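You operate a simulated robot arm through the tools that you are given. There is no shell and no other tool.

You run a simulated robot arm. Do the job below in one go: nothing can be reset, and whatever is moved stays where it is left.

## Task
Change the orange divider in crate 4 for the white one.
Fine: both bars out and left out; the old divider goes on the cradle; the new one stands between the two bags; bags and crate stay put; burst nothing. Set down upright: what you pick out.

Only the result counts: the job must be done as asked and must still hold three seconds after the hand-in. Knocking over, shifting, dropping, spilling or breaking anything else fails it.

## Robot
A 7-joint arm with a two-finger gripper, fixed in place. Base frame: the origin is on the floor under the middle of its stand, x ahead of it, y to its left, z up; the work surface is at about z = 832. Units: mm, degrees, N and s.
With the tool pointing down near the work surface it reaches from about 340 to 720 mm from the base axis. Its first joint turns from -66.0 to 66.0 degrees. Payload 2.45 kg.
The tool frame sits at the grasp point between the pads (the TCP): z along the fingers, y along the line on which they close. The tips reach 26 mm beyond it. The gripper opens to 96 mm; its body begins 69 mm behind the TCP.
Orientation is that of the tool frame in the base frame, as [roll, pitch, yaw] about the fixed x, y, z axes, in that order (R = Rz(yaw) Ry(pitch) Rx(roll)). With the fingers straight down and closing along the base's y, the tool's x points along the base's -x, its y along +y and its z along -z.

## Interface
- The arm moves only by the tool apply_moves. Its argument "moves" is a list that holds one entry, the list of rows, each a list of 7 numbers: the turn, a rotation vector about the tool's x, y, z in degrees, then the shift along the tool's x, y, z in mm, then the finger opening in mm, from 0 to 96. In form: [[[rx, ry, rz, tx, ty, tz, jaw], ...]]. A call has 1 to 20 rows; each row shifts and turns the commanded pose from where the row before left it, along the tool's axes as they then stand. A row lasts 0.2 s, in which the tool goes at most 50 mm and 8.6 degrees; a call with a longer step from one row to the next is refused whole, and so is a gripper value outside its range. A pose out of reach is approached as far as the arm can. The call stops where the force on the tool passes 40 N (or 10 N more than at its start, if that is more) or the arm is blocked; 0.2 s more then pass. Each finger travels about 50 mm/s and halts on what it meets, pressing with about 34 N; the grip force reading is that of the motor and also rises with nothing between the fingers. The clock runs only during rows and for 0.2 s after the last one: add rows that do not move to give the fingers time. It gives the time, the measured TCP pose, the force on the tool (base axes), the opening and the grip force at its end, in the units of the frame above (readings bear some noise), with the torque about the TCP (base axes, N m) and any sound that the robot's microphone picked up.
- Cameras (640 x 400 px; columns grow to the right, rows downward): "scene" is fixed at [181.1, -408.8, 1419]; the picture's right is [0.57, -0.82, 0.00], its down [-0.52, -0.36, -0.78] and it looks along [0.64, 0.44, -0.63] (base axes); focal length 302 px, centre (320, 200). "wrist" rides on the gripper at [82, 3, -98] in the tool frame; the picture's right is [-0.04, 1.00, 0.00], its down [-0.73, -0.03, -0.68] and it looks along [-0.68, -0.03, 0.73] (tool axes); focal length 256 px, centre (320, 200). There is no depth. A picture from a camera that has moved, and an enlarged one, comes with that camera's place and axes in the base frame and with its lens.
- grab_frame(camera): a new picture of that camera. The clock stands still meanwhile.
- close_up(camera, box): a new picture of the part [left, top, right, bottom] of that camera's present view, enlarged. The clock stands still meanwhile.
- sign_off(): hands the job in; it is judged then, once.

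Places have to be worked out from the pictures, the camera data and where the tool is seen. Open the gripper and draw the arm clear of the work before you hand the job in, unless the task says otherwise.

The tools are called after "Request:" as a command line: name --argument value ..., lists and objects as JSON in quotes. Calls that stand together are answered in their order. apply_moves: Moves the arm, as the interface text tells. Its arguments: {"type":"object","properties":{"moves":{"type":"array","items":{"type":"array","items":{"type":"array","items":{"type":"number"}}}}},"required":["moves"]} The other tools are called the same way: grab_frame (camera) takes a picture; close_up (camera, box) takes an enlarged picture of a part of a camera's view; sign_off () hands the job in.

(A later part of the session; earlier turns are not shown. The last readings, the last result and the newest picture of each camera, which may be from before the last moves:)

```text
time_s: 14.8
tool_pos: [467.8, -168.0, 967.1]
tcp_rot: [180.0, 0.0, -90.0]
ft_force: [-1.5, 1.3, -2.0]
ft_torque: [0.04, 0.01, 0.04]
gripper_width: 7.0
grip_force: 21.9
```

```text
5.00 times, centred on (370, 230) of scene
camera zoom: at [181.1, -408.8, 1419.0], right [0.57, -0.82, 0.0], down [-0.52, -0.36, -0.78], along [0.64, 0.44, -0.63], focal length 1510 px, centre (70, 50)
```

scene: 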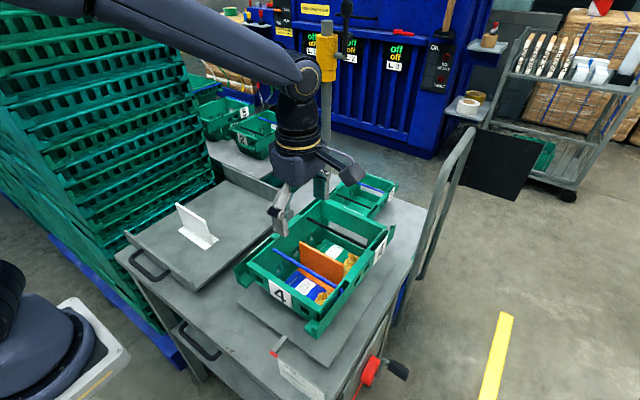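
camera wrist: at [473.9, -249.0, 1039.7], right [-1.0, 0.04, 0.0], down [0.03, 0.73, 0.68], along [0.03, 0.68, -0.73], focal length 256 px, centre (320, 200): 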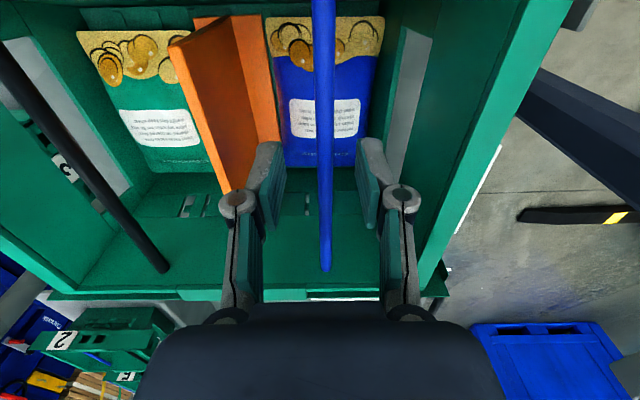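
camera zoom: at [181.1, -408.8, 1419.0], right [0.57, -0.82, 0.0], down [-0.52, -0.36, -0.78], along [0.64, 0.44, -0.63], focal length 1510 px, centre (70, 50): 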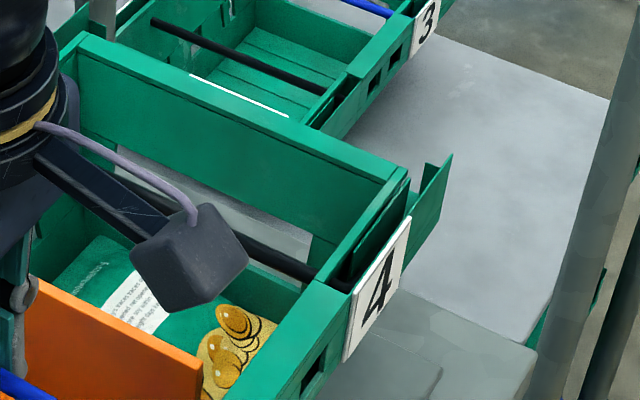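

The crate has slid about +7 mm in x and yawed about +2° (label corner moved in the close-up), so the pivot lies lower than I assumed and the grip also straightened the bar. I'll use the held bar as a handle to ease the crate back: move −x at constant height and turn −1.2° first, then compare.

Request:
apply_moves --moves '[[[0, 0, 0.3, 0, 1, 0, 5.6], [0, 0, 0.3, 0, 1, 0, 5.6], [0, 0, 0.3, 0, 1, 0, 5.6], [0, 0, 0.3, 0, 1, 0, 5.6], [0, 0, 0, 0, 0, 0, 5.6]]]'

Request:
close_up --camera "scene" --box '[225, 230, 315, 320]'

Request:
close_up --camera "scene" --box '[330, 190, 410, 270]'

Request:
close_up --camera "scene" --box '[290, 230, 390, 340]'

```text
time_s: 16.0
tool_pos: [463.0, -167.5, 966.3]
tcp_rot: [-179.9, 0.0, -91.2]
ft_force: [2.3, 0.0, 1.4]
ft_torque: [-0.02, -0.06, 0.1]
gripper_width: 7.0
grip_force: 18.6
```

```text
4.44 times, centred on (270, 275) of scene
camera zoom: at [181.2, -408.8, 1419.0], right [0.57, -0.82, 0.0], down [-0.52, -0.36, -0.78], along [0.64, 0.44, -0.63], focal length 1342 px, centre (542, -133)
```

zoom: 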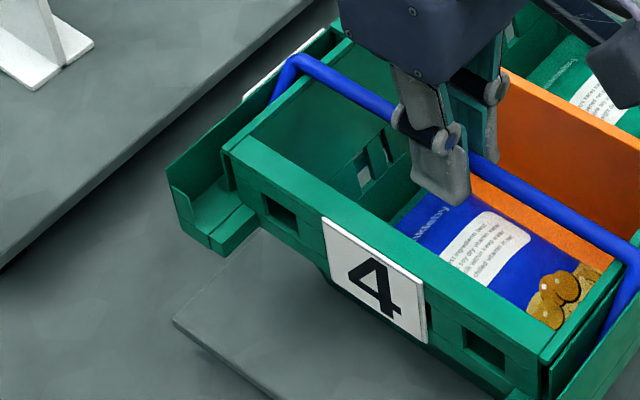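

```text
5.00 times, centred on (370, 230) of scene
camera zoom: at [181.2, -408.8, 1419.0], right [0.57, -0.82, 0.0], down [-0.52, -0.36, -0.78], along [0.64, 0.44, -0.63], focal length 1510 px, centre (70, 50)
```

zoom: 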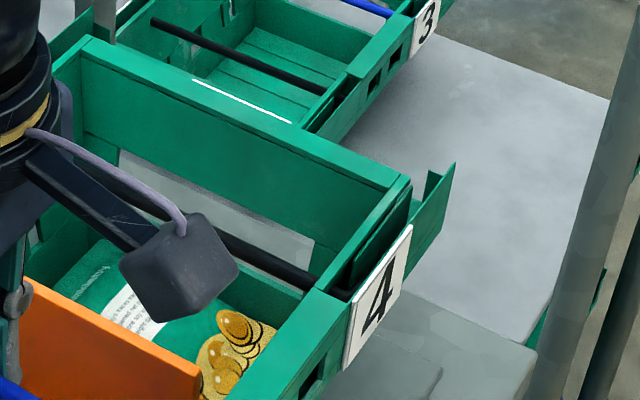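

```text
3.64 times, centred on (340, 285) of scene
camera zoom: at [181.2, -408.8, 1419.0], right [0.57, -0.82, 0.0], down [-0.52, -0.36, -0.78], along [0.64, 0.44, -0.63], focal length 1098 px, centre (247, -109)
```

zoom: 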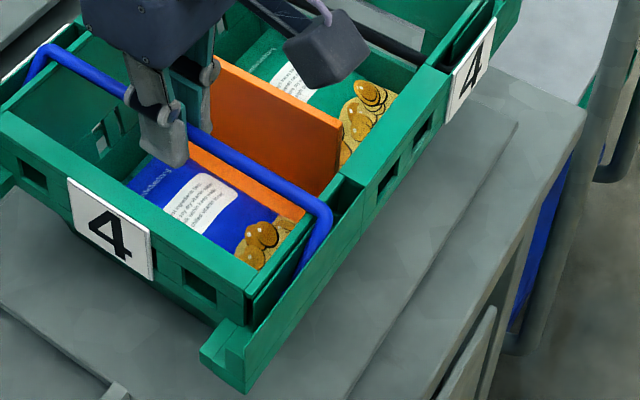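

It's coming back: remaining offset about −5.4 mm x, +1 mm y, −0.25° yaw. I continue the correction.

Request:
apply_moves --moves '[[[0, 0, 0.1, -0.2, 1, 0, 5.6], [0, 0, 0.1, -0.2, 1, 0, 5.6], [0, 0, 0.1, -0.3, 1, 0, 5.6], [0, 0, 0, -0.3, 1, 0, 5.6], [0, 0, 0, 0, 1, 0, 5.6], [0, 0, 0, 0, 0, 0, 5.6]]]'

Request:
close_up --camera "scene" --box '[225, 230, 315, 320]'

Request:
close_up --camera "scene" --box '[330, 190, 410, 270]'

Request:
close_up --camera "scene" --box '[290, 230, 390, 340]'

```text
time_s: 17.4
tool_pos: [458.0, -166.9, 966.2]
tcp_rot: [179.9, -0.1, -91.5]
ft_force: [0.2, 0.7, -0.2]
ft_torque: [-0.01, -0.01, 0.01]
gripper_width: 6.8
grip_force: 0.2
```

```text
4.44 times, centred on (270, 275) of scene
camera zoom: at [181.2, -408.8, 1419.0], right [0.57, -0.82, 0.0], down [-0.52, -0.36, -0.78], along [0.64, 0.44, -0.63], focal length 1342 px, centre (542, -133)
```

zoom: 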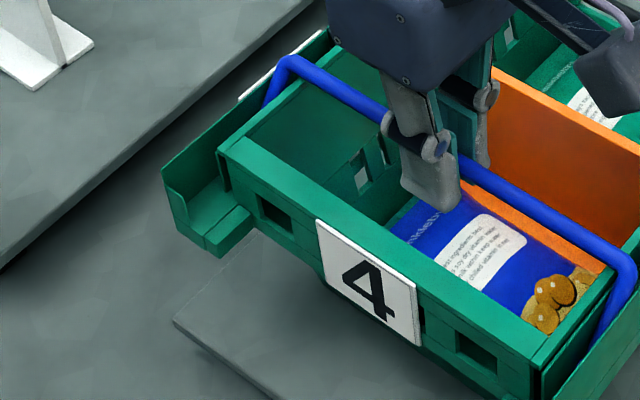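

```text
5.00 times, centred on (370, 230) of scene
camera zoom: at [181.2, -408.8, 1419.0], right [0.57, -0.82, 0.0], down [-0.52, -0.36, -0.78], along [0.64, 0.44, -0.63], focal length 1510 px, centre (70, 50)
```

zoom: 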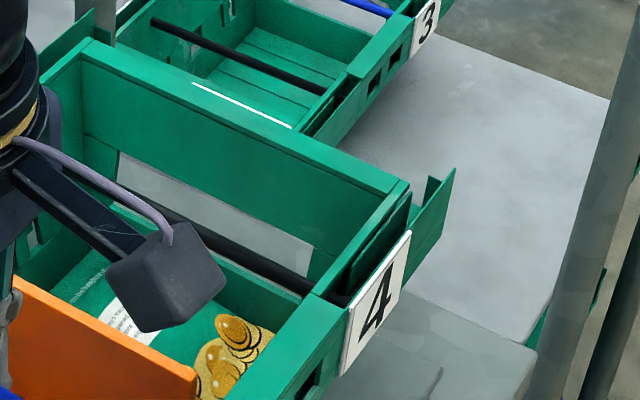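

```text
3.64 times, centred on (340, 285) of scene
camera zoom: at [181.2, -408.8, 1419.0], right [0.57, -0.82, 0.0], down [-0.52, -0.36, -0.78], along [0.64, 0.44, -0.63], focal length 1098 px, centre (247, -109)
```

zoom: 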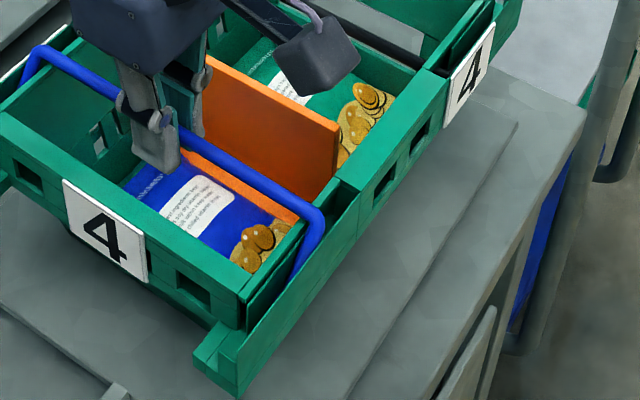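

Crate is back within about 2 mm. The grip force now reads 0.2 N, so I check whether the bar is still between the pads.

Request:
close_up --camera "wrist" --box '[240, 80, 400, 280]'

Request:
close_up --camera "scene" --box '[280, 235, 350, 290]'

```text
2.00 times, centred on (320, 180) of wrist
camera zoom: at [455.1, -248.1, 1064.4], right [-1.0, 0.07, 0.0], down [0.05, 0.73, 0.68], along [0.04, 0.68, -0.73], focal length 512 px, centre (320, 240)
```

zoom: 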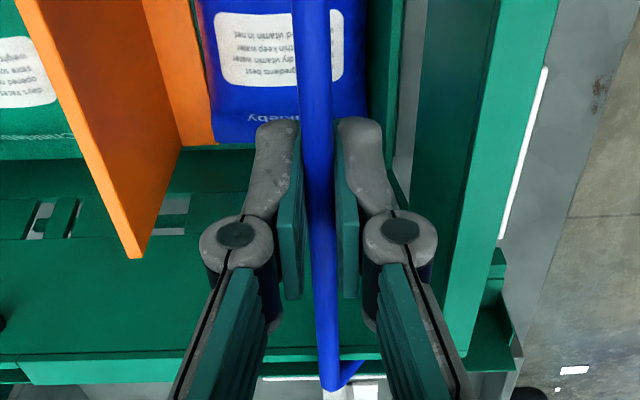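

```text
7.27 times, centred on (315, 262) of scene
camera zoom: at [181.2, -408.8, 1419.0], right [0.57, -0.82, 0.0], down [-0.52, -0.36, -0.78], along [0.64, 0.44, -0.63], focal length 2197 px, centre (356, -254)
```

zoom: 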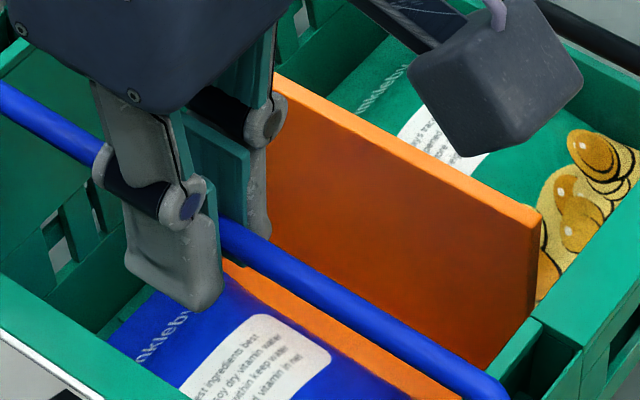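

The bar is still caged between the pads. I'll open very slightly so it rides freely, and carry it up toward the top of its arc while raising the tips to clear the end-wall rim (z≈959).

Request:
apply_moves --moves '[[[0, 0, 0, 0, 3, -4, 9], [0, 0, 0, 0, 3, -4, 9], [0, 0, 0, 0, 3, -4, 9], [0, 0, 0, 0, 3, -4, 9], [0, 0, 0, 0, 4, -4, 9], [0, 0, 0, 0, 4, -3, 9], [0, 0, 0, 0, 3, -1, 9], [0, 0, 0, 0, 0, 0, 9]]]'

Request:
close_up --camera "scene" --box '[225, 210, 385, 330]'

Request:
close_up --camera "scene" --box '[225, 230, 315, 320]'

Request:
grab_frame --camera "wrist"

```text
time_s: 19.2
tool_pos: [436.6, -165.7, 991.2]
tcp_rot: [-180.0, 0.0, -91.5]
ft_force: [-0.7, 0.0, 0.0]
ft_torque: [-0.01, 0.02, 0.03]
gripper_width: 9.0
grip_force: 0.1
```

```text
3.33 times, centred on (305, 270) of scene
camera zoom: at [181.1, -408.8, 1419.0], right [0.57, -0.82, 0.0], down [-0.52, -0.36, -0.78], along [0.64, 0.44, -0.63], focal length 1007 px, centre (370, -33)
```

zoom: 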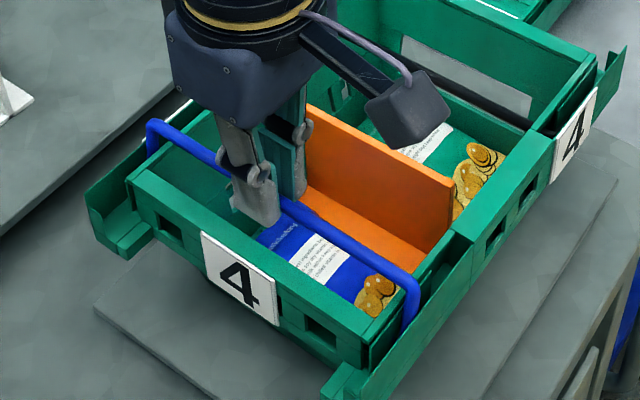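

```text
4.44 times, centred on (270, 275) of scene
camera zoom: at [181.1, -408.8, 1419.0], right [0.57, -0.82, 0.0], down [-0.52, -0.36, -0.78], along [0.64, 0.44, -0.63], focal length 1342 px, centre (542, -133)
```

zoom: 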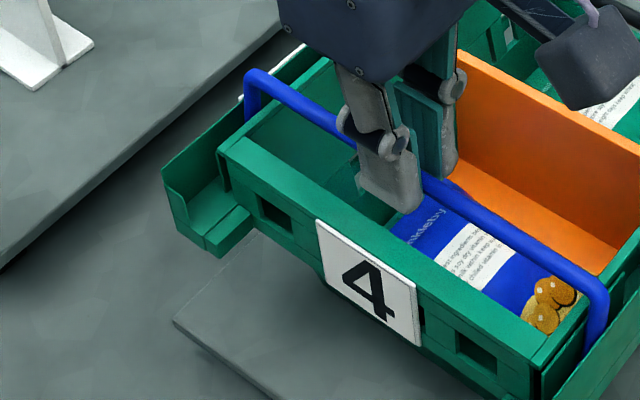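

```text
taken
camera wrist: at [433.1, -247.6, 1089.1], right [-1.0, 0.07, 0.0], down [0.05, 0.73, 0.68], along [0.04, 0.68, -0.73], focal length 256 px, centre (320, 200)
```

wrist: 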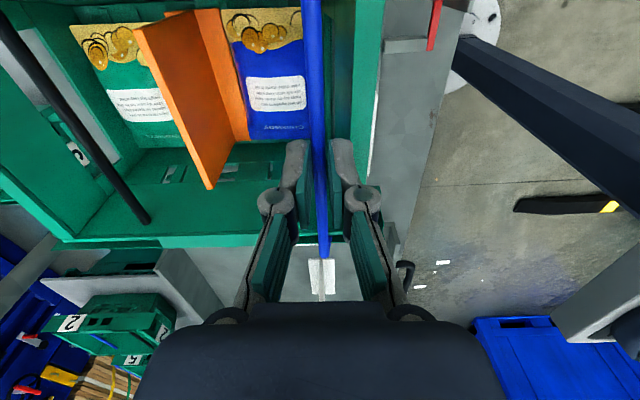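

The bar is near the top of its arc and the crate hasn't moved. Next I widen the jaw while shifting −x so the −x finger passes over the rim to outside the end wall, keeping the +x finger in place behind the bar.

Request:
apply_moves --moves '[[[0, 0, 0, 0, 3.5, 0, 16], [0, 0, 0, 0, 3.5, 0, 23], [0, 0, 0, 0, 3.5, 0, 30], [0, 0, 0, 0, 3.5, 0, 37], [0, 0, 0, 0, 4, 0, 45], [0, 0, 0, 0, 0, 0, 45], [0, 0, 0, 0, 0, 0, 45]]]'

Request:
close_up --camera "scene" --box '[225, 210, 385, 330]'

Request:
grab_frame --camera "wrist"

```text
time_s: 20.8
tool_pos: [418.2, -164.7, 992.0]
tcp_rot: [179.9, 0.0, -91.5]
ft_force: [0.8, 0.4, 0.1]
ft_torque: [-0.01, -0.02, 0.0]
gripper_width: 45.4
grip_force: 0.1
```

```text
3.33 times, centred on (305, 270) of scene
camera zoom: at [181.1, -408.8, 1419.0], right [0.57, -0.82, 0.0], down [-0.52, -0.36, -0.78], along [0.64, 0.44, -0.63], focal length 1007 px, centre (370, -33)
```

zoom: 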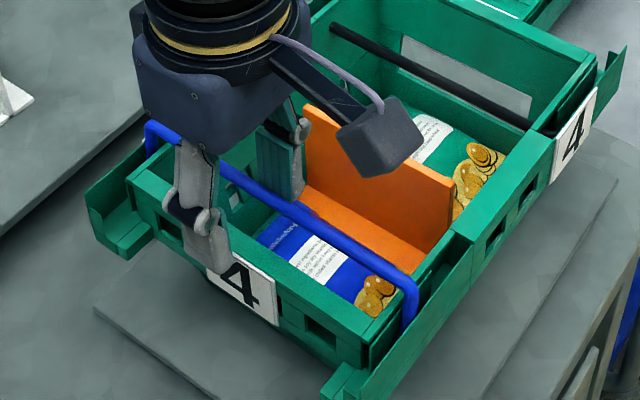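

```text
taken
camera wrist: at [413.6, -246.7, 1089.2], right [-1.0, 0.07, 0.0], down [0.05, 0.73, 0.68], along [0.04, 0.68, -0.73], focal length 256 px, centre (320, 200)
```

wrist: 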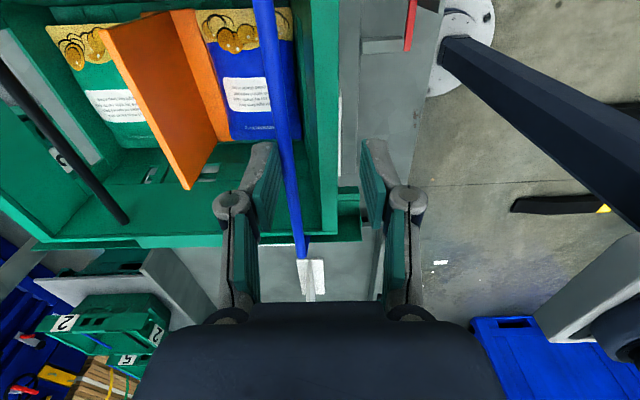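

The end wall is now between the fingers with the bar against the inner finger. I lower the hand 18 mm so both fingers reach below the bar.

Request:
apply_moves --moves '[[[0, 0, 0, 0, 0, 6, 45], [0, 0, 0, 0, 0, 6, 45], [0, 0, 0, 0, 0, 6, 45], [0, 0, 0, 0, 0, 0, 45]]]'

Request:
close_up --camera "scene" --box '[225, 210, 385, 330]'

Request:
close_up --camera "wrist" --box '[200, 60, 440, 280]'

```text
time_s: 21.8
tool_pos: [418.1, -164.7, 973.1]
tcp_rot: [-180.0, 0.0, -91.5]
ft_force: [0.4, 0.2, 0.2]
ft_torque: [0.0, 0.0, -0.03]
gripper_width: 44.8
grip_force: 0.1
```

```text
3.33 times, centred on (305, 270) of scene
camera zoom: at [181.1, -408.8, 1419.0], right [0.57, -0.82, 0.0], down [-0.52, -0.36, -0.78], along [0.64, 0.44, -0.63], focal length 1007 px, centre (370, -33)
```

zoom: 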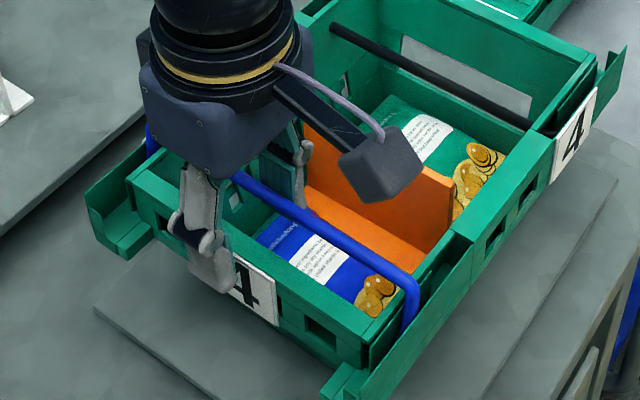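

```text
1.82 times, centred on (320, 170) of wrist
camera zoom: at [414.2, -246.8, 1071.5], right [-1.0, 0.07, 0.0], down [0.05, 0.73, 0.68], along [0.04, 0.68, -0.73], focal length 465 px, centre (320, 254)
```

zoom: 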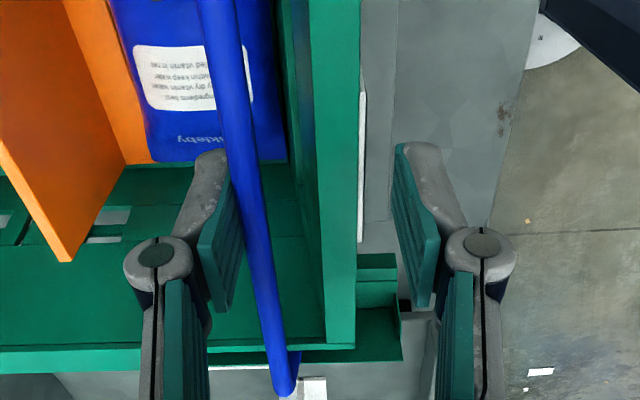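

Clearances look good. I now close the jaw toward the −x finger (kept at x≈397) so the +x finger eases the bar over the top of its arc onto the outer finger.

Request:
apply_moves --moves '[[[0, 0, 0, 0, 1.4, 0, 42], [0, 0, 0, 0, 1.4, 0, 39], [0, 0, 0, 0, 1.4, 0, 36], [0, 0, 0, 0, 1.4, 0, 33.5], [0, 0, 0, 0, 0.5, 0, 32], [0, 0, 0, 0, 0, 0, 32]]]'

Request:
close_up --camera "scene" --box '[225, 210, 385, 330]'

Request:
close_up --camera "wrist" --box '[200, 60, 440, 280]'

```text
time_s: 23.2
tool_pos: [412.2, -164.8, 973.4]
tcp_rot: [180.0, -0.1, -91.4]
ft_force: [-0.3, 0.3, 0.4]
ft_torque: [0.02, -0.01, 0.0]
gripper_width: 32.4
grip_force: 0.1
```

```text
3.33 times, centred on (305, 270) of scene
camera zoom: at [181.1, -408.8, 1419.0], right [0.57, -0.82, 0.0], down [-0.52, -0.36, -0.78], along [0.64, 0.44, -0.63], focal length 1007 px, centre (370, -33)
```

zoom: 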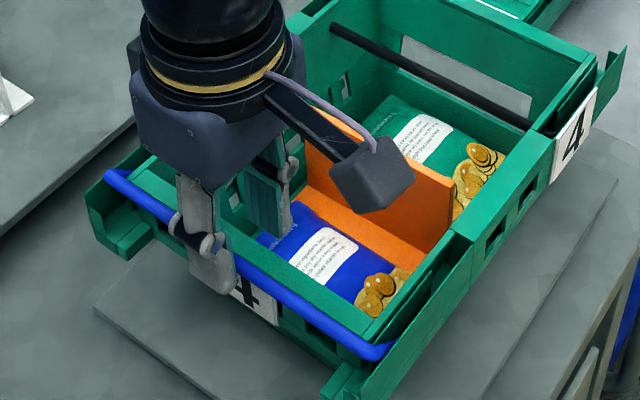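

```text
1.82 times, centred on (320, 170) of wrist
camera zoom: at [407.8, -247.0, 1071.5], right [-1.0, 0.07, 0.0], down [0.05, 0.73, 0.68], along [0.04, 0.68, -0.73], focal length 465 px, centre (320, 254)
```

zoom: 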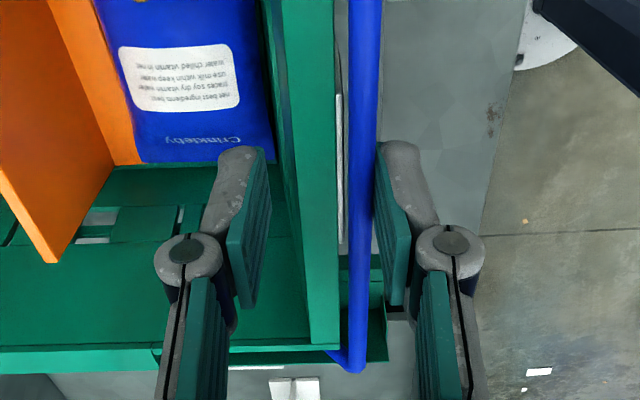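

The bar has rolled over onto the outer finger, outside the end wall. Now I retreat the −x finger outward and down slowly to lower the bar to its rest, keeping the +x finger still.

Request:
apply_moves --moves '[[[0, 0, 0, 0, 0, 5, 32], [0, 0, 0, 0, 2, 3, 36], [0, 0, 0, 0, 2, 2, 40], [0, 0, 0, 0, 2, 2, 44], [0, 0, 0, 0, 2, 2, 48], [0, 0, 0, 0, 0, 0, 48]]]'

Request:
close_up --camera "scene" --box '[225, 210, 385, 330]'

Request:
close_up --camera "wrist" --box '[200, 60, 440, 280]'

```text
time_s: 24.6
tool_pos: [403.8, -166.2, 959.5]
tcp_rot: [180.0, 0.0, -91.6]
ft_force: [0.0, -0.3, 0.2]
ft_torque: [0.0, -0.05, 0.02]
gripper_width: 48.1
grip_force: 0.0
```

```text
3.33 times, centred on (305, 270) of scene
camera zoom: at [181.1, -408.8, 1419.0], right [0.57, -0.82, 0.0], down [-0.52, -0.36, -0.78], along [0.64, 0.44, -0.63], focal length 1007 px, centre (370, -33)
```

zoom: 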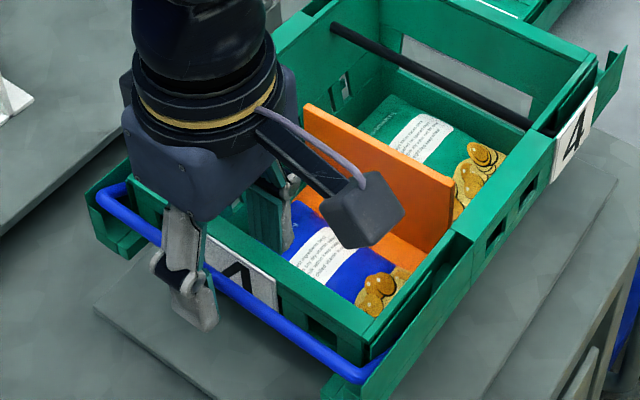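

```text
1.82 times, centred on (320, 170) of wrist
camera zoom: at [399.4, -247.5, 1056.8], right [-1.0, 0.07, 0.0], down [0.05, 0.73, 0.68], along [0.04, 0.68, -0.73], focal length 465 px, centre (320, 254)
```

zoom: 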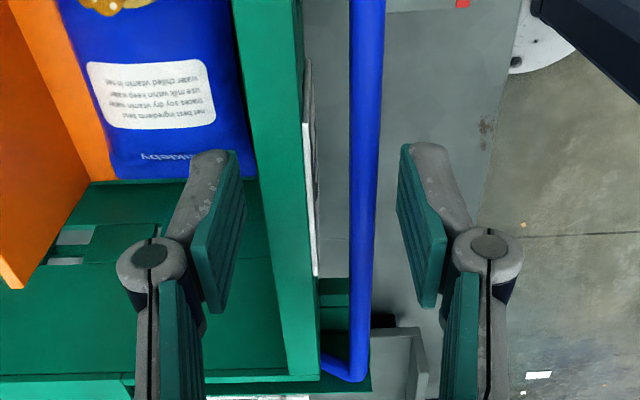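

The bar has come to rest on its outer stop, with a gap to the finger. I raise the hand straight up clear and check the crate.

Request:
apply_moves --moves '[[[0, 0, 0, 0, 0, -10, 48], [0, 0, 0, 0, 0, -25, 48], [0, 0, 0, 0, 0, -35, 48], [0, 0, 0, 0, 0, -40, 48], [0, 0, 0, 0, 0, 0, 48]]]'

Request:
close_up --camera "scene" --box '[225, 230, 315, 320]'

Request:
close_up --camera "scene" --box '[330, 190, 410, 270]'

Request:
close_up --camera "scene" --box '[290, 230, 390, 340]'

```text
time_s: 25.8
tool_pos: [401.3, -165.8, 1069.3]
tcp_rot: [180.0, 0.1, -91.5]
ft_force: [0.4, -0.3, 0.3]
ft_torque: [0.01, -0.04, 0.04]
gripper_width: 48.0
grip_force: 0.1
```

```text
4.44 times, centred on (270, 275) of scene
camera zoom: at [181.1, -408.8, 1419.0], right [0.57, -0.82, 0.0], down [-0.52, -0.36, -0.78], along [0.64, 0.44, -0.63], focal length 1342 px, centre (542, -133)
```

zoom: 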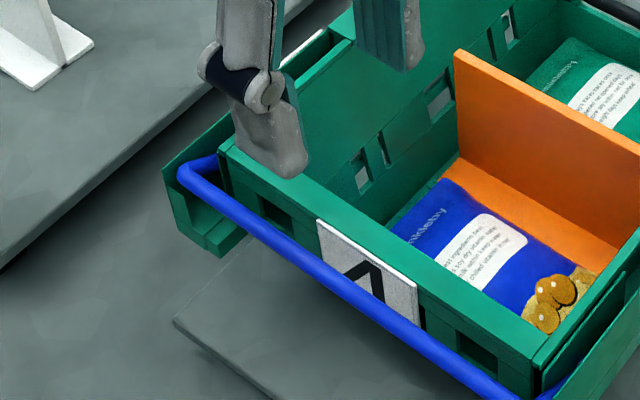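

```text
5.00 times, centred on (370, 230) of scene
camera zoom: at [181.1, -408.8, 1419.0], right [0.57, -0.82, 0.0], down [-0.52, -0.36, -0.78], along [0.64, 0.44, -0.63], focal length 1510 px, centre (70, 50)
```

zoom: 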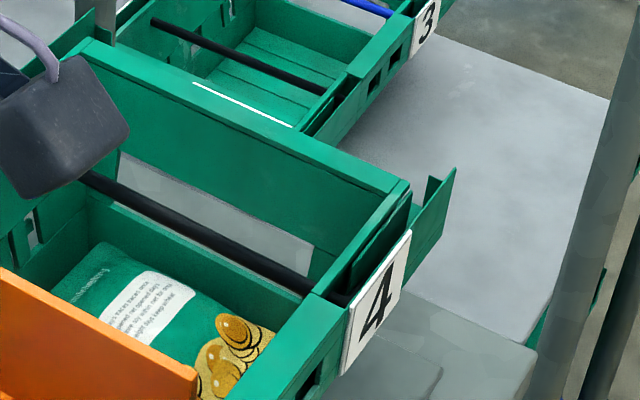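

```text
3.64 times, centred on (340, 285) of scene
camera zoom: at [181.1, -408.8, 1419.0], right [0.57, -0.82, 0.0], down [-0.52, -0.36, -0.78], along [0.64, 0.44, -0.63], focal length 1098 px, centre (247, -109)
```

zoom: 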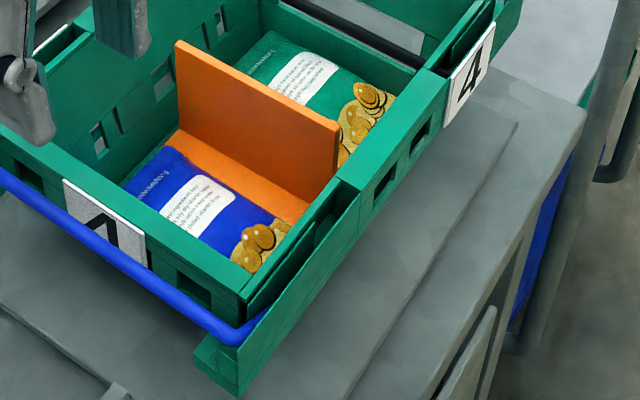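

The blue bar is out and the crate is ~2 mm from its original spot. Now I go above the black bar (≈(594,-167)) with a 40 mm jaw and look.

Request:
apply_moves --moves '[[[0, 0, 0, -1, -40, 0, 40], [0, 0, 0, -1, -40, 0, 40], [0, 0, 0, -1, -40, 0, 40], [0, 0, 0, -1, -40, 0, 40], [0, 0, 0, -1, -33, 0, 40], [0, 0, 0, 0, 0, 0, 40]]]'

Request:
grab_frame --camera "wrist"

Request:
close_up --camera "wrist" --box '[220, 60, 420, 240]'

```text
time_s: 27.2
tool_pos: [597.6, -166.0, 1069.1]
tcp_rot: [-179.9, -0.1, -91.6]
ft_force: [0.3, 0.3, -0.1]
ft_torque: [-0.01, 0.0, 0.04]
gripper_width: 39.9
grip_force: 0.1
```

```text
taken
camera wrist: at [593.2, -247.6, 1167.3], right [-1.0, 0.07, 0.0], down [0.05, 0.73, 0.68], along [0.04, 0.68, -0.73], focal length 256 px, centre (320, 200)
```

wrist: 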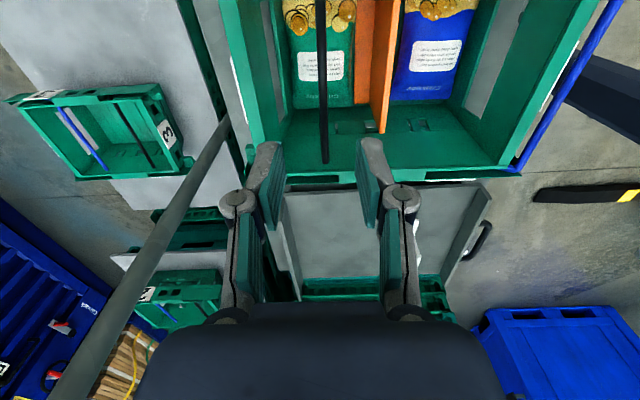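

```text
2.22 times, centred on (320, 150) of wrist
camera zoom: at [593.2, -247.6, 1167.3], right [-1.0, 0.07, 0.0], down [0.05, 0.73, 0.68], along [0.04, 0.68, -0.73], focal length 569 px, centre (320, 311)
```

zoom: 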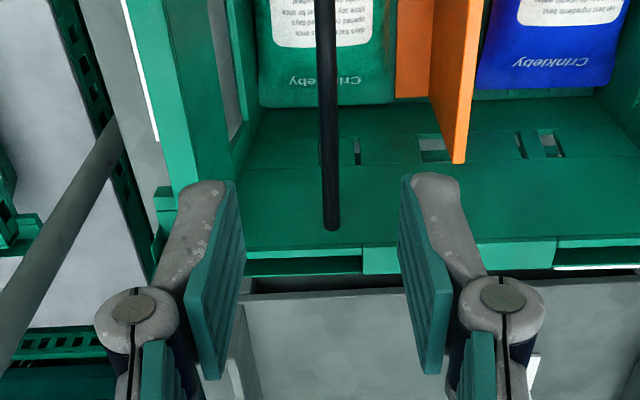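

The bar lies about 2.4 mm toward −x of the tool axis. I correct that and descend to just above it, then re-check centring.

Request:
apply_moves --moves '[[[0, 0, 0, 0, 2.4, 30, 40], [0, 0, 0, 0, 0, 30, 40], [0, 0, 0, 0, 0, 20, 40], [0, 0, 0, 0, 0, 0, 30]]]'

Request:
close_up --camera "wrist" --box '[220, 40, 420, 240]'

Request:
close_up --camera "scene" --box '[260, 150, 420, 280]'

```text
time_s: 28.2
tool_pos: [593.4, -165.7, 988.5]
tcp_rot: [179.9, 0.1, -91.5]
ft_force: [0.1, 0.1, 0.4]
ft_torque: [0.0, -0.02, -0.04]
gripper_width: 29.9
grip_force: 0.1
```

```text
2.00 times, centred on (320, 140) of wrist
camera zoom: at [589.3, -247.6, 1086.4], right [-1.0, 0.07, 0.0], down [0.05, 0.73, 0.68], along [0.04, 0.68, -0.73], focal length 512 px, centre (320, 320)
```

zoom: 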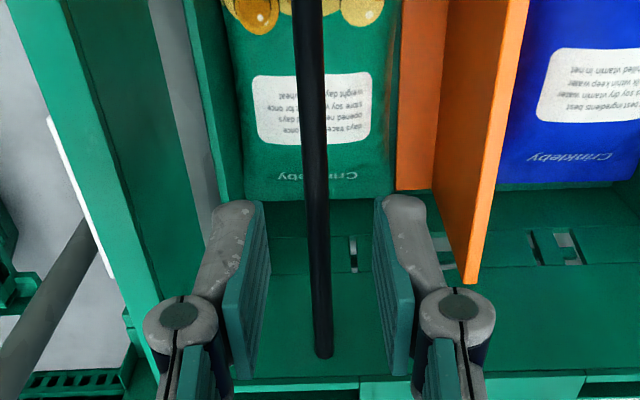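

```text
3.08 times, centred on (340, 215) of scene
camera zoom: at [181.1, -408.8, 1419.0], right [0.57, -0.82, 0.0], down [-0.52, -0.36, -0.78], along [0.64, 0.44, -0.63], focal length 929 px, centre (258, 154)
```

zoom: 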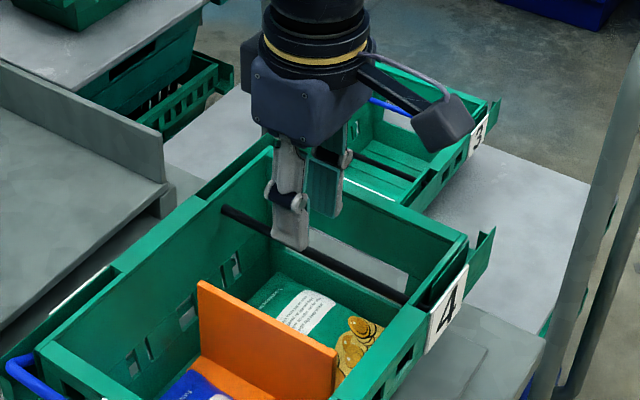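

The tool is parallel to the bar and ~1.5 mm off toward −x. I shift +1.5 mm, descend to z≈948 and narrow the jaw to 16.

Request:
apply_moves --moves '[[[0, 0, 0, 0, -1.5, 12, 30], [0, 0, 0, 0, 0, 14, 30], [0, 0, 0, 0, 0, 14, 24], [0, 0, 0, 0, 0, 0, 18], [0, 0, 0, 0, 0, 0, 16], [0, 0, 0, 0, 0, 0, 16]]]'

Request:
close_up --camera "wrist" --box '[240, 60, 400, 240]'

```text
time_s: 29.6
tool_pos: [596.4, -164.8, 946.8]
tcp_rot: [180.0, 0.0, -91.5]
ft_force: [-0.1, -0.6, -0.7]
ft_torque: [0.0, 0.03, 0.01]
gripper_width: 16.0
grip_force: 0.1
```

```text
2.22 times, centred on (320, 150) of wrist
camera zoom: at [591.7, -247.0, 1045.8], right [-1.0, 0.07, 0.0], down [0.05, 0.73, 0.68], along [0.04, 0.68, -0.73], focal length 569 px, centre (320, 311)
```

zoom: 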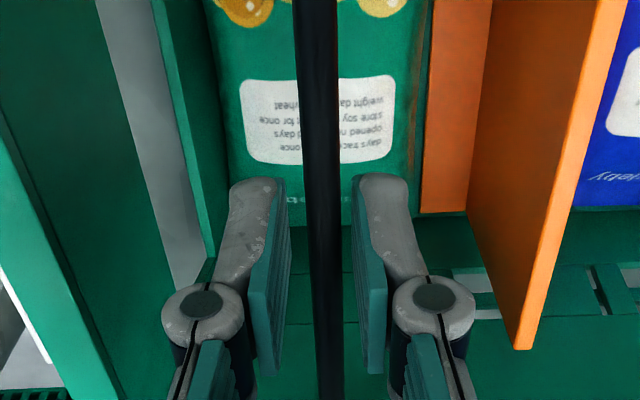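

The bar is 1.2 mm toward −x in the gap. I shift that much and close lightly in small steps.

Request:
apply_moves --moves '[[[0, 0, 0, 0, 1.2, 0, 14], [0, 0, 0, 0, 0, 0, 11], [0, 0, 0, 0, 0, 0, 9], [0, 0, 0, 0, 0, 0, 8], [0, 0, 0, 0, 0, 0, 8]]]'

Request:
close_up --camera "wrist" --box '[270, 100, 370, 220]'

```text
time_s: 30.8
tool_pos: [595.0, -164.4, 948.7]
tcp_rot: [-180.0, 0.0, -91.4]
ft_force: [-0.1, -0.6, -0.2]
ft_torque: [-0.01, -0.02, 0.04]
gripper_width: 8.4
grip_force: 0.4
```

```text
3.33 times, centred on (320, 160) of wrist
camera zoom: at [590.1, -247.2, 1046.4], right [-1.0, 0.07, 0.0], down [0.05, 0.73, 0.68], along [0.04, 0.68, -0.73], focal length 853 px, centre (320, 333)
```

zoom: 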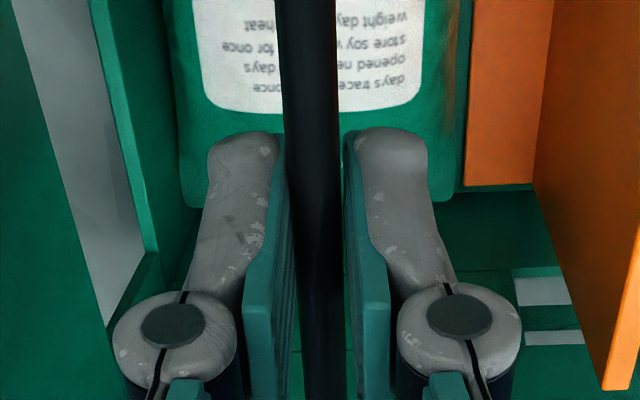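

Well centred with no side force. I close to a light grip.

Request:
apply_moves --moves '[[[0, 0, 0, 0, 0, 0, 7], [0, 0, 0, 0, 0, 0, 6.3], [0, 0, 0, 0, 0, 0, 6.0], [0, 0, 0, 0, 0, 0, 6.0]]]'

```text
time_s: 31.8
tool_pos: [593.9, -165.1, 948.8]
tcp_rot: [180.0, -0.1, -91.5]
ft_force: [1.9, 0.7, 0.2]
ft_torque: [-0.02, 0.0, 0.04]
gripper_width: 7.3
grip_force: 3.8
```

Slight +x reaction (1.9 N); I nudge 0.5 mm toward +x and close a touch more.

Request:
apply_moves --moves '[[[0, 0, 0, 0, -0.6, 0, 5.8], [0, 0, 0, 0, 0, 0, 5.8], [0, 0, 0, 0, 0, 0, 5.8]]]'

Request:
close_up --camera "scene" --box '[225, 230, 315, 320]'

Request:
close_up --camera "scene" --box '[330, 190, 410, 270]'

```text
time_s: 32.6
tool_pos: [594.8, -164.8, 948.3]
tcp_rot: [179.9, 0.0, -91.6]
ft_force: [-2.6, -0.1, 0.2]
ft_torque: [-0.02, 0.02, 0.01]
gripper_width: 7.0
grip_force: 29.5
```

```text
4.44 times, centred on (270, 275) of scene
camera zoom: at [181.1, -408.8, 1419.0], right [0.57, -0.82, 0.0], down [-0.52, -0.36, -0.78], along [0.64, 0.44, -0.63], focal length 1342 px, centre (542, -133)
```

zoom: 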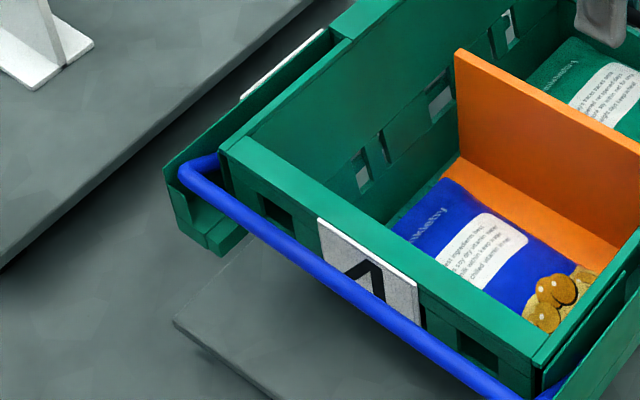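

```text
5.00 times, centred on (370, 230) of scene
camera zoom: at [181.1, -408.8, 1419.0], right [0.57, -0.82, 0.0], down [-0.52, -0.36, -0.78], along [0.64, 0.44, -0.63], focal length 1510 px, centre (70, 50)
```

zoom: 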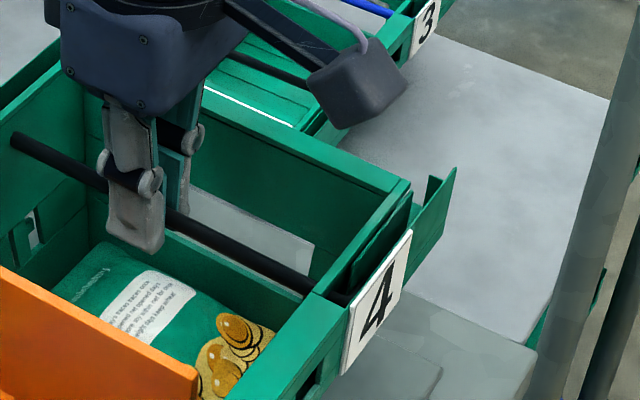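

I use this grip to nudge the crate the remaining ~2 mm back toward −x (and 0.5 mm +y), then compare with the original close-ups.

Request:
apply_moves --moves '[[[0, 0, 0, -0.2, 0.8, 0, 5.8], [0, 0, 0, -0.2, 0.8, 0, 5.8], [0, 0, 0, -0.2, 0.8, 0, 5.8], [0, 0, 0, 0, 0.6, 0, 5.8], [0, 0, 0, 0, 0, 0, 5.8]]]'

Request:
close_up --camera "scene" --box '[225, 230, 315, 320]'

Request:
close_up --camera "scene" --box '[330, 190, 410, 270]'

```text
time_s: 33.8
tool_pos: [591.4, -164.6, 948.6]
tcp_rot: [-180.0, 0.0, -91.5]
ft_force: [1.3, 0.4, -0.1]
ft_torque: [0.14, 0.02, 0.03]
gripper_width: 7.0
grip_force: 22.3
```

```text
4.44 times, centred on (270, 275) of scene
camera zoom: at [181.2, -408.8, 1419.0], right [0.57, -0.82, 0.0], down [-0.52, -0.36, -0.78], along [0.64, 0.44, -0.63], focal length 1342 px, centre (542, -133)
```

zoom: 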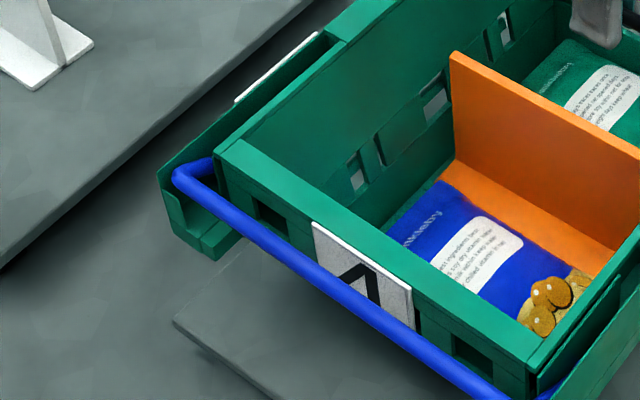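

```text
5.00 times, centred on (370, 230) of scene
camera zoom: at [181.2, -408.8, 1419.0], right [0.57, -0.82, 0.0], down [-0.52, -0.36, -0.78], along [0.64, 0.44, -0.63], focal length 1510 px, centre (70, 50)
```

zoom: 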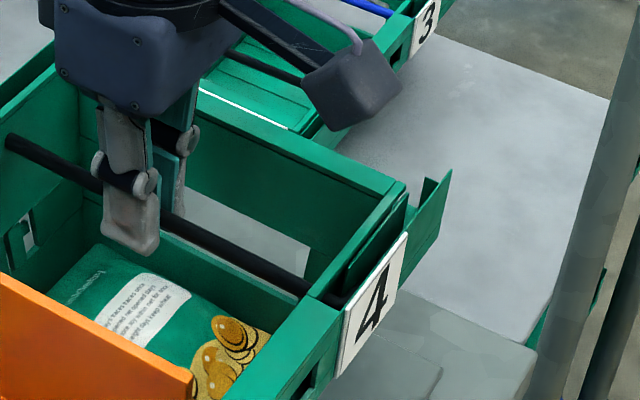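

The crate is back on its original marks to within a millimetre. Now I lift the black bar along the corrected arc (initial leg slope ≈14°), first 10°.

Request:
apply_moves --moves '[[[0, 0, 0, 0, -1.2, -4.2, 5.9], [0, 0, 0, 0, -1.6, -4.1, 5.9], [0, 0, 0, 0, 0, 0, 5.9]]]'

Request:
close_up --camera "scene" --box '[225, 230, 315, 320]'

Request:
close_up --camera "scene" --box '[330, 190, 410, 270]'

```text
time_s: 34.6
tool_pos: [595.1, -165.3, 958.5]
tcp_rot: [179.9, 0.0, -91.5]
ft_force: [-0.1, -0.1, -0.5]
ft_torque: [0.02, 0.03, 0.02]
gripper_width: 7.5
grip_force: 11.4
```

```text
4.44 times, centred on (270, 275) of scene
camera zoom: at [181.2, -408.8, 1419.0], right [0.57, -0.82, 0.0], down [-0.52, -0.36, -0.78], along [0.64, 0.44, -0.63], focal length 1342 px, centre (542, -133)
```

zoom: 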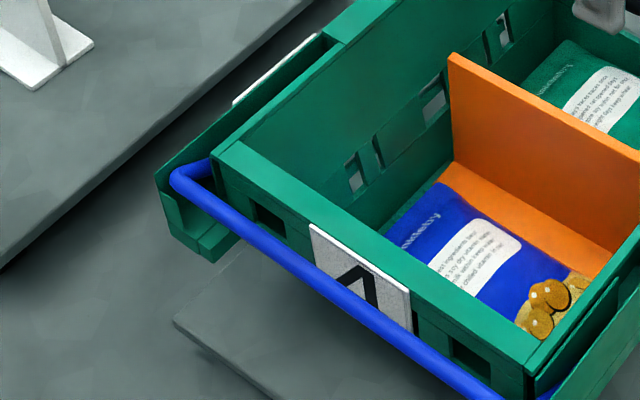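

```text
5.00 times, centred on (370, 230) of scene
camera zoom: at [181.2, -408.8, 1419.0], right [0.57, -0.82, 0.0], down [-0.52, -0.36, -0.78], along [0.64, 0.44, -0.63], focal length 1510 px, centre (70, 50)
```

zoom: 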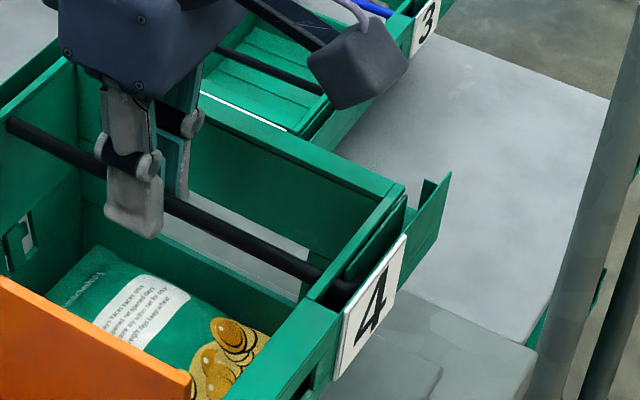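

Only about −1 mm of creep. I continue with slightly more +x per step.

Request:
apply_moves --moves '[[[0, 0, 0, 0, -2.4, -4.0, 5.9], [0, 0, 0, 0, -2.8, -3.7, 5.9], [0, 0, 0, 0, 0, 0, 5.9]]]'

Request:
close_up --camera "scene" --box '[225, 230, 315, 320]'

Request:
close_up --camera "scene" --box '[330, 190, 410, 270]'

```text
time_s: 35.4
tool_pos: [599.7, -164.5, 965.0]
tcp_rot: [-180.0, 0.0, -91.5]
ft_force: [-1.8, -0.7, 0.8]
ft_torque: [-0.02, -0.01, -0.06]
gripper_width: 6.8
grip_force: 22.6
```

```text
4.44 times, centred on (270, 275) of scene
camera zoom: at [181.1, -408.8, 1419.0], right [0.57, -0.82, 0.0], down [-0.52, -0.36, -0.78], along [0.64, 0.44, -0.63], focal length 1342 px, centre (542, -133)
```

zoom: 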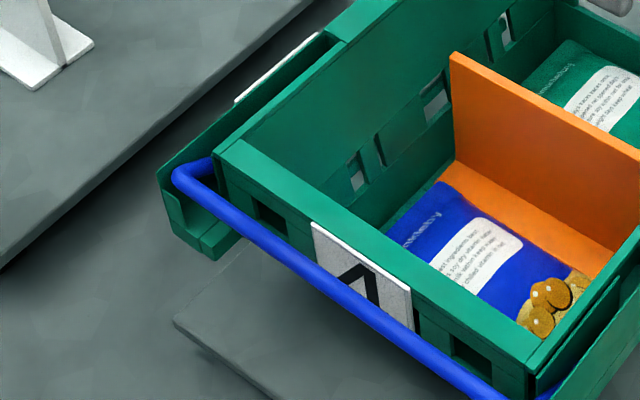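

```text
5.00 times, centred on (370, 230) of scene
camera zoom: at [181.1, -408.8, 1419.0], right [0.57, -0.82, 0.0], down [-0.52, -0.36, -0.78], along [0.64, 0.44, -0.63], focal length 1510 px, centre (70, 50)
```

zoom: 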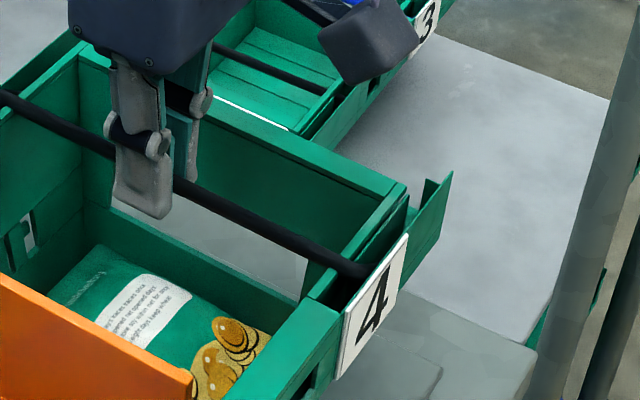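

On its marks. I continue lifting with the modelled increments.

Request:
apply_moves --moves '[[[0, 0, 0, 0, -2.3, -3.7, 5.9], [0, 0, 0, 0, -2.6, -3.6, 5.9], [0, 0, 0, 0, -2.8, -3.3, 5.9], [0, 0, 0, 0, 0, 0, 5.9]]]'

Request:
close_up --camera "scene" --box '[225, 230, 315, 320]'

Request:
close_up --camera "scene" --box '[330, 170, 410, 250]'

Request:
close_up --camera "wrist" --box '[220, 60, 420, 240]'

```text
time_s: 36.4
tool_pos: [608.8, -165.3, 976.0]
tcp_rot: [-179.9, -0.1, -91.5]
ft_force: [1.0, -0.9, -0.5]
ft_torque: [0.0, -0.01, 0.02]
gripper_width: 7.4
grip_force: 8.2
```

```text
4.44 times, centred on (270, 275) of scene
camera zoom: at [181.2, -408.8, 1419.0], right [0.57, -0.82, 0.0], down [-0.52, -0.36, -0.78], along [0.64, 0.44, -0.63], focal length 1342 px, centre (542, -133)
```

zoom: 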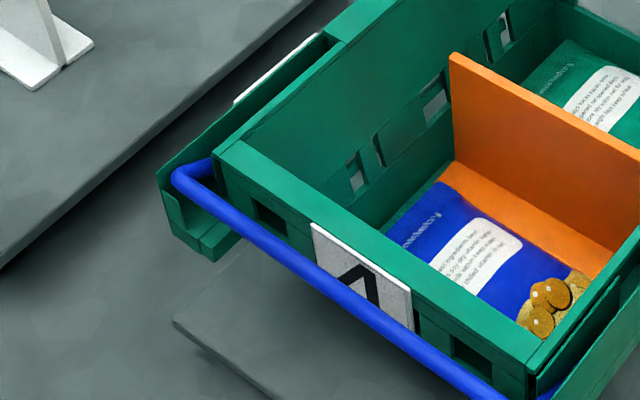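

```text
5.00 times, centred on (370, 210) of scene
camera zoom: at [181.2, -408.8, 1419.0], right [0.57, -0.82, 0.0], down [-0.52, -0.36, -0.78], along [0.64, 0.44, -0.63], focal length 1510 px, centre (70, 150)
```

zoom: 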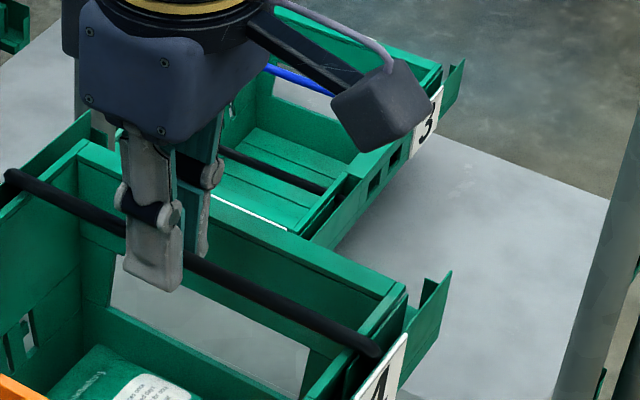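

```text
2.22 times, centred on (320, 150) of wrist
camera zoom: at [604.8, -246.7, 1073.8], right [-1.0, 0.07, 0.0], down [0.05, 0.73, 0.68], along [0.05, 0.68, -0.73], focal length 569 px, centre (320, 311)
```

zoom: 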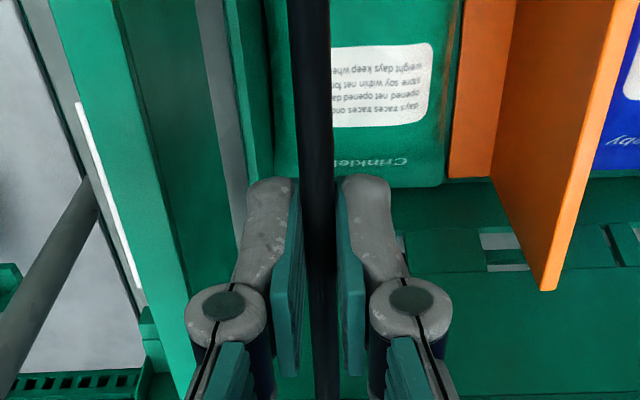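

Crate is still on its marks. I loosen to a cage (jaw 9) and carry the bar up to near the top of its arc with the tips rising above the rim.

Request:
apply_moves --moves '[[[0, 0, 0, 0, -3, -3, 8], [0, 0, 0, 0, -3.5, -3, 9], [0, 0, 0, 0, -3.5, -3, 9], [0, 0, 0, 0, -3.5, -3, 9], [0, 0, 0, 0, -4, -1, 9], [0, 0, 0, 0, -4, -1, 9], [0, 0, 0, 0, -2.5, 0, 9], [0, 0, 0, 0, 0, 0, 9]]]'

Request:
close_up --camera "scene" --box '[225, 230, 315, 320]'

Request:
close_up --camera "scene" --box '[310, 160, 410, 250]'

Request:
close_up --camera "wrist" --box '[200, 60, 440, 280]'

```text
time_s: 38.2
tool_pos: [632.3, -165.3, 989.4]
tcp_rot: [180.0, 0.0, -91.5]
ft_force: [0.1, 0.6, -0.2]
ft_torque: [-0.03, 0.0, -0.02]
gripper_width: 9.3
grip_force: 0.1
```

```text
4.44 times, centred on (270, 275) of scene
camera zoom: at [181.1, -408.8, 1419.0], right [0.57, -0.82, 0.0], down [-0.52, -0.36, -0.78], along [0.64, 0.44, -0.63], focal length 1342 px, centre (542, -133)
```

zoom: 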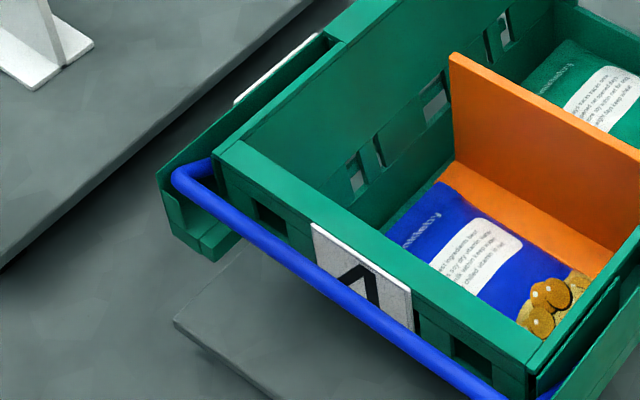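

```text
4.44 times, centred on (360, 205) of scene
camera zoom: at [181.1, -408.8, 1419.0], right [0.57, -0.82, 0.0], down [-0.52, -0.36, -0.78], along [0.64, 0.44, -0.63], focal length 1342 px, centre (142, 178)
```

zoom: 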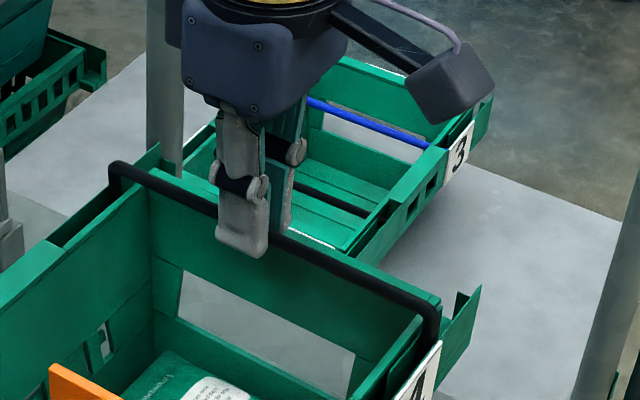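

```text
1.82 times, centred on (320, 170) of wrist
camera zoom: at [628.6, -247.1, 1087.7], right [-1.0, 0.07, 0.0], down [0.05, 0.73, 0.68], along [0.04, 0.68, -0.73], focal length 465 px, centre (320, 254)
```

zoom: 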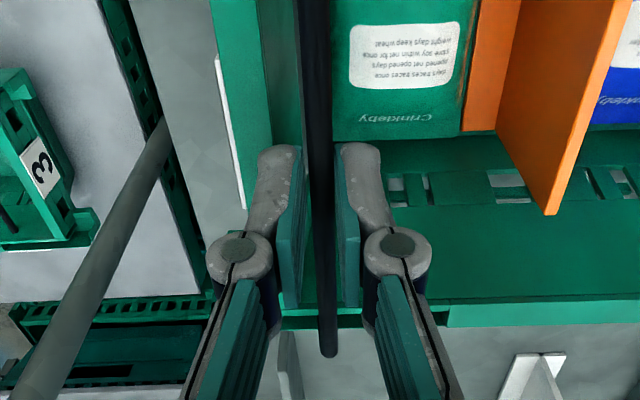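

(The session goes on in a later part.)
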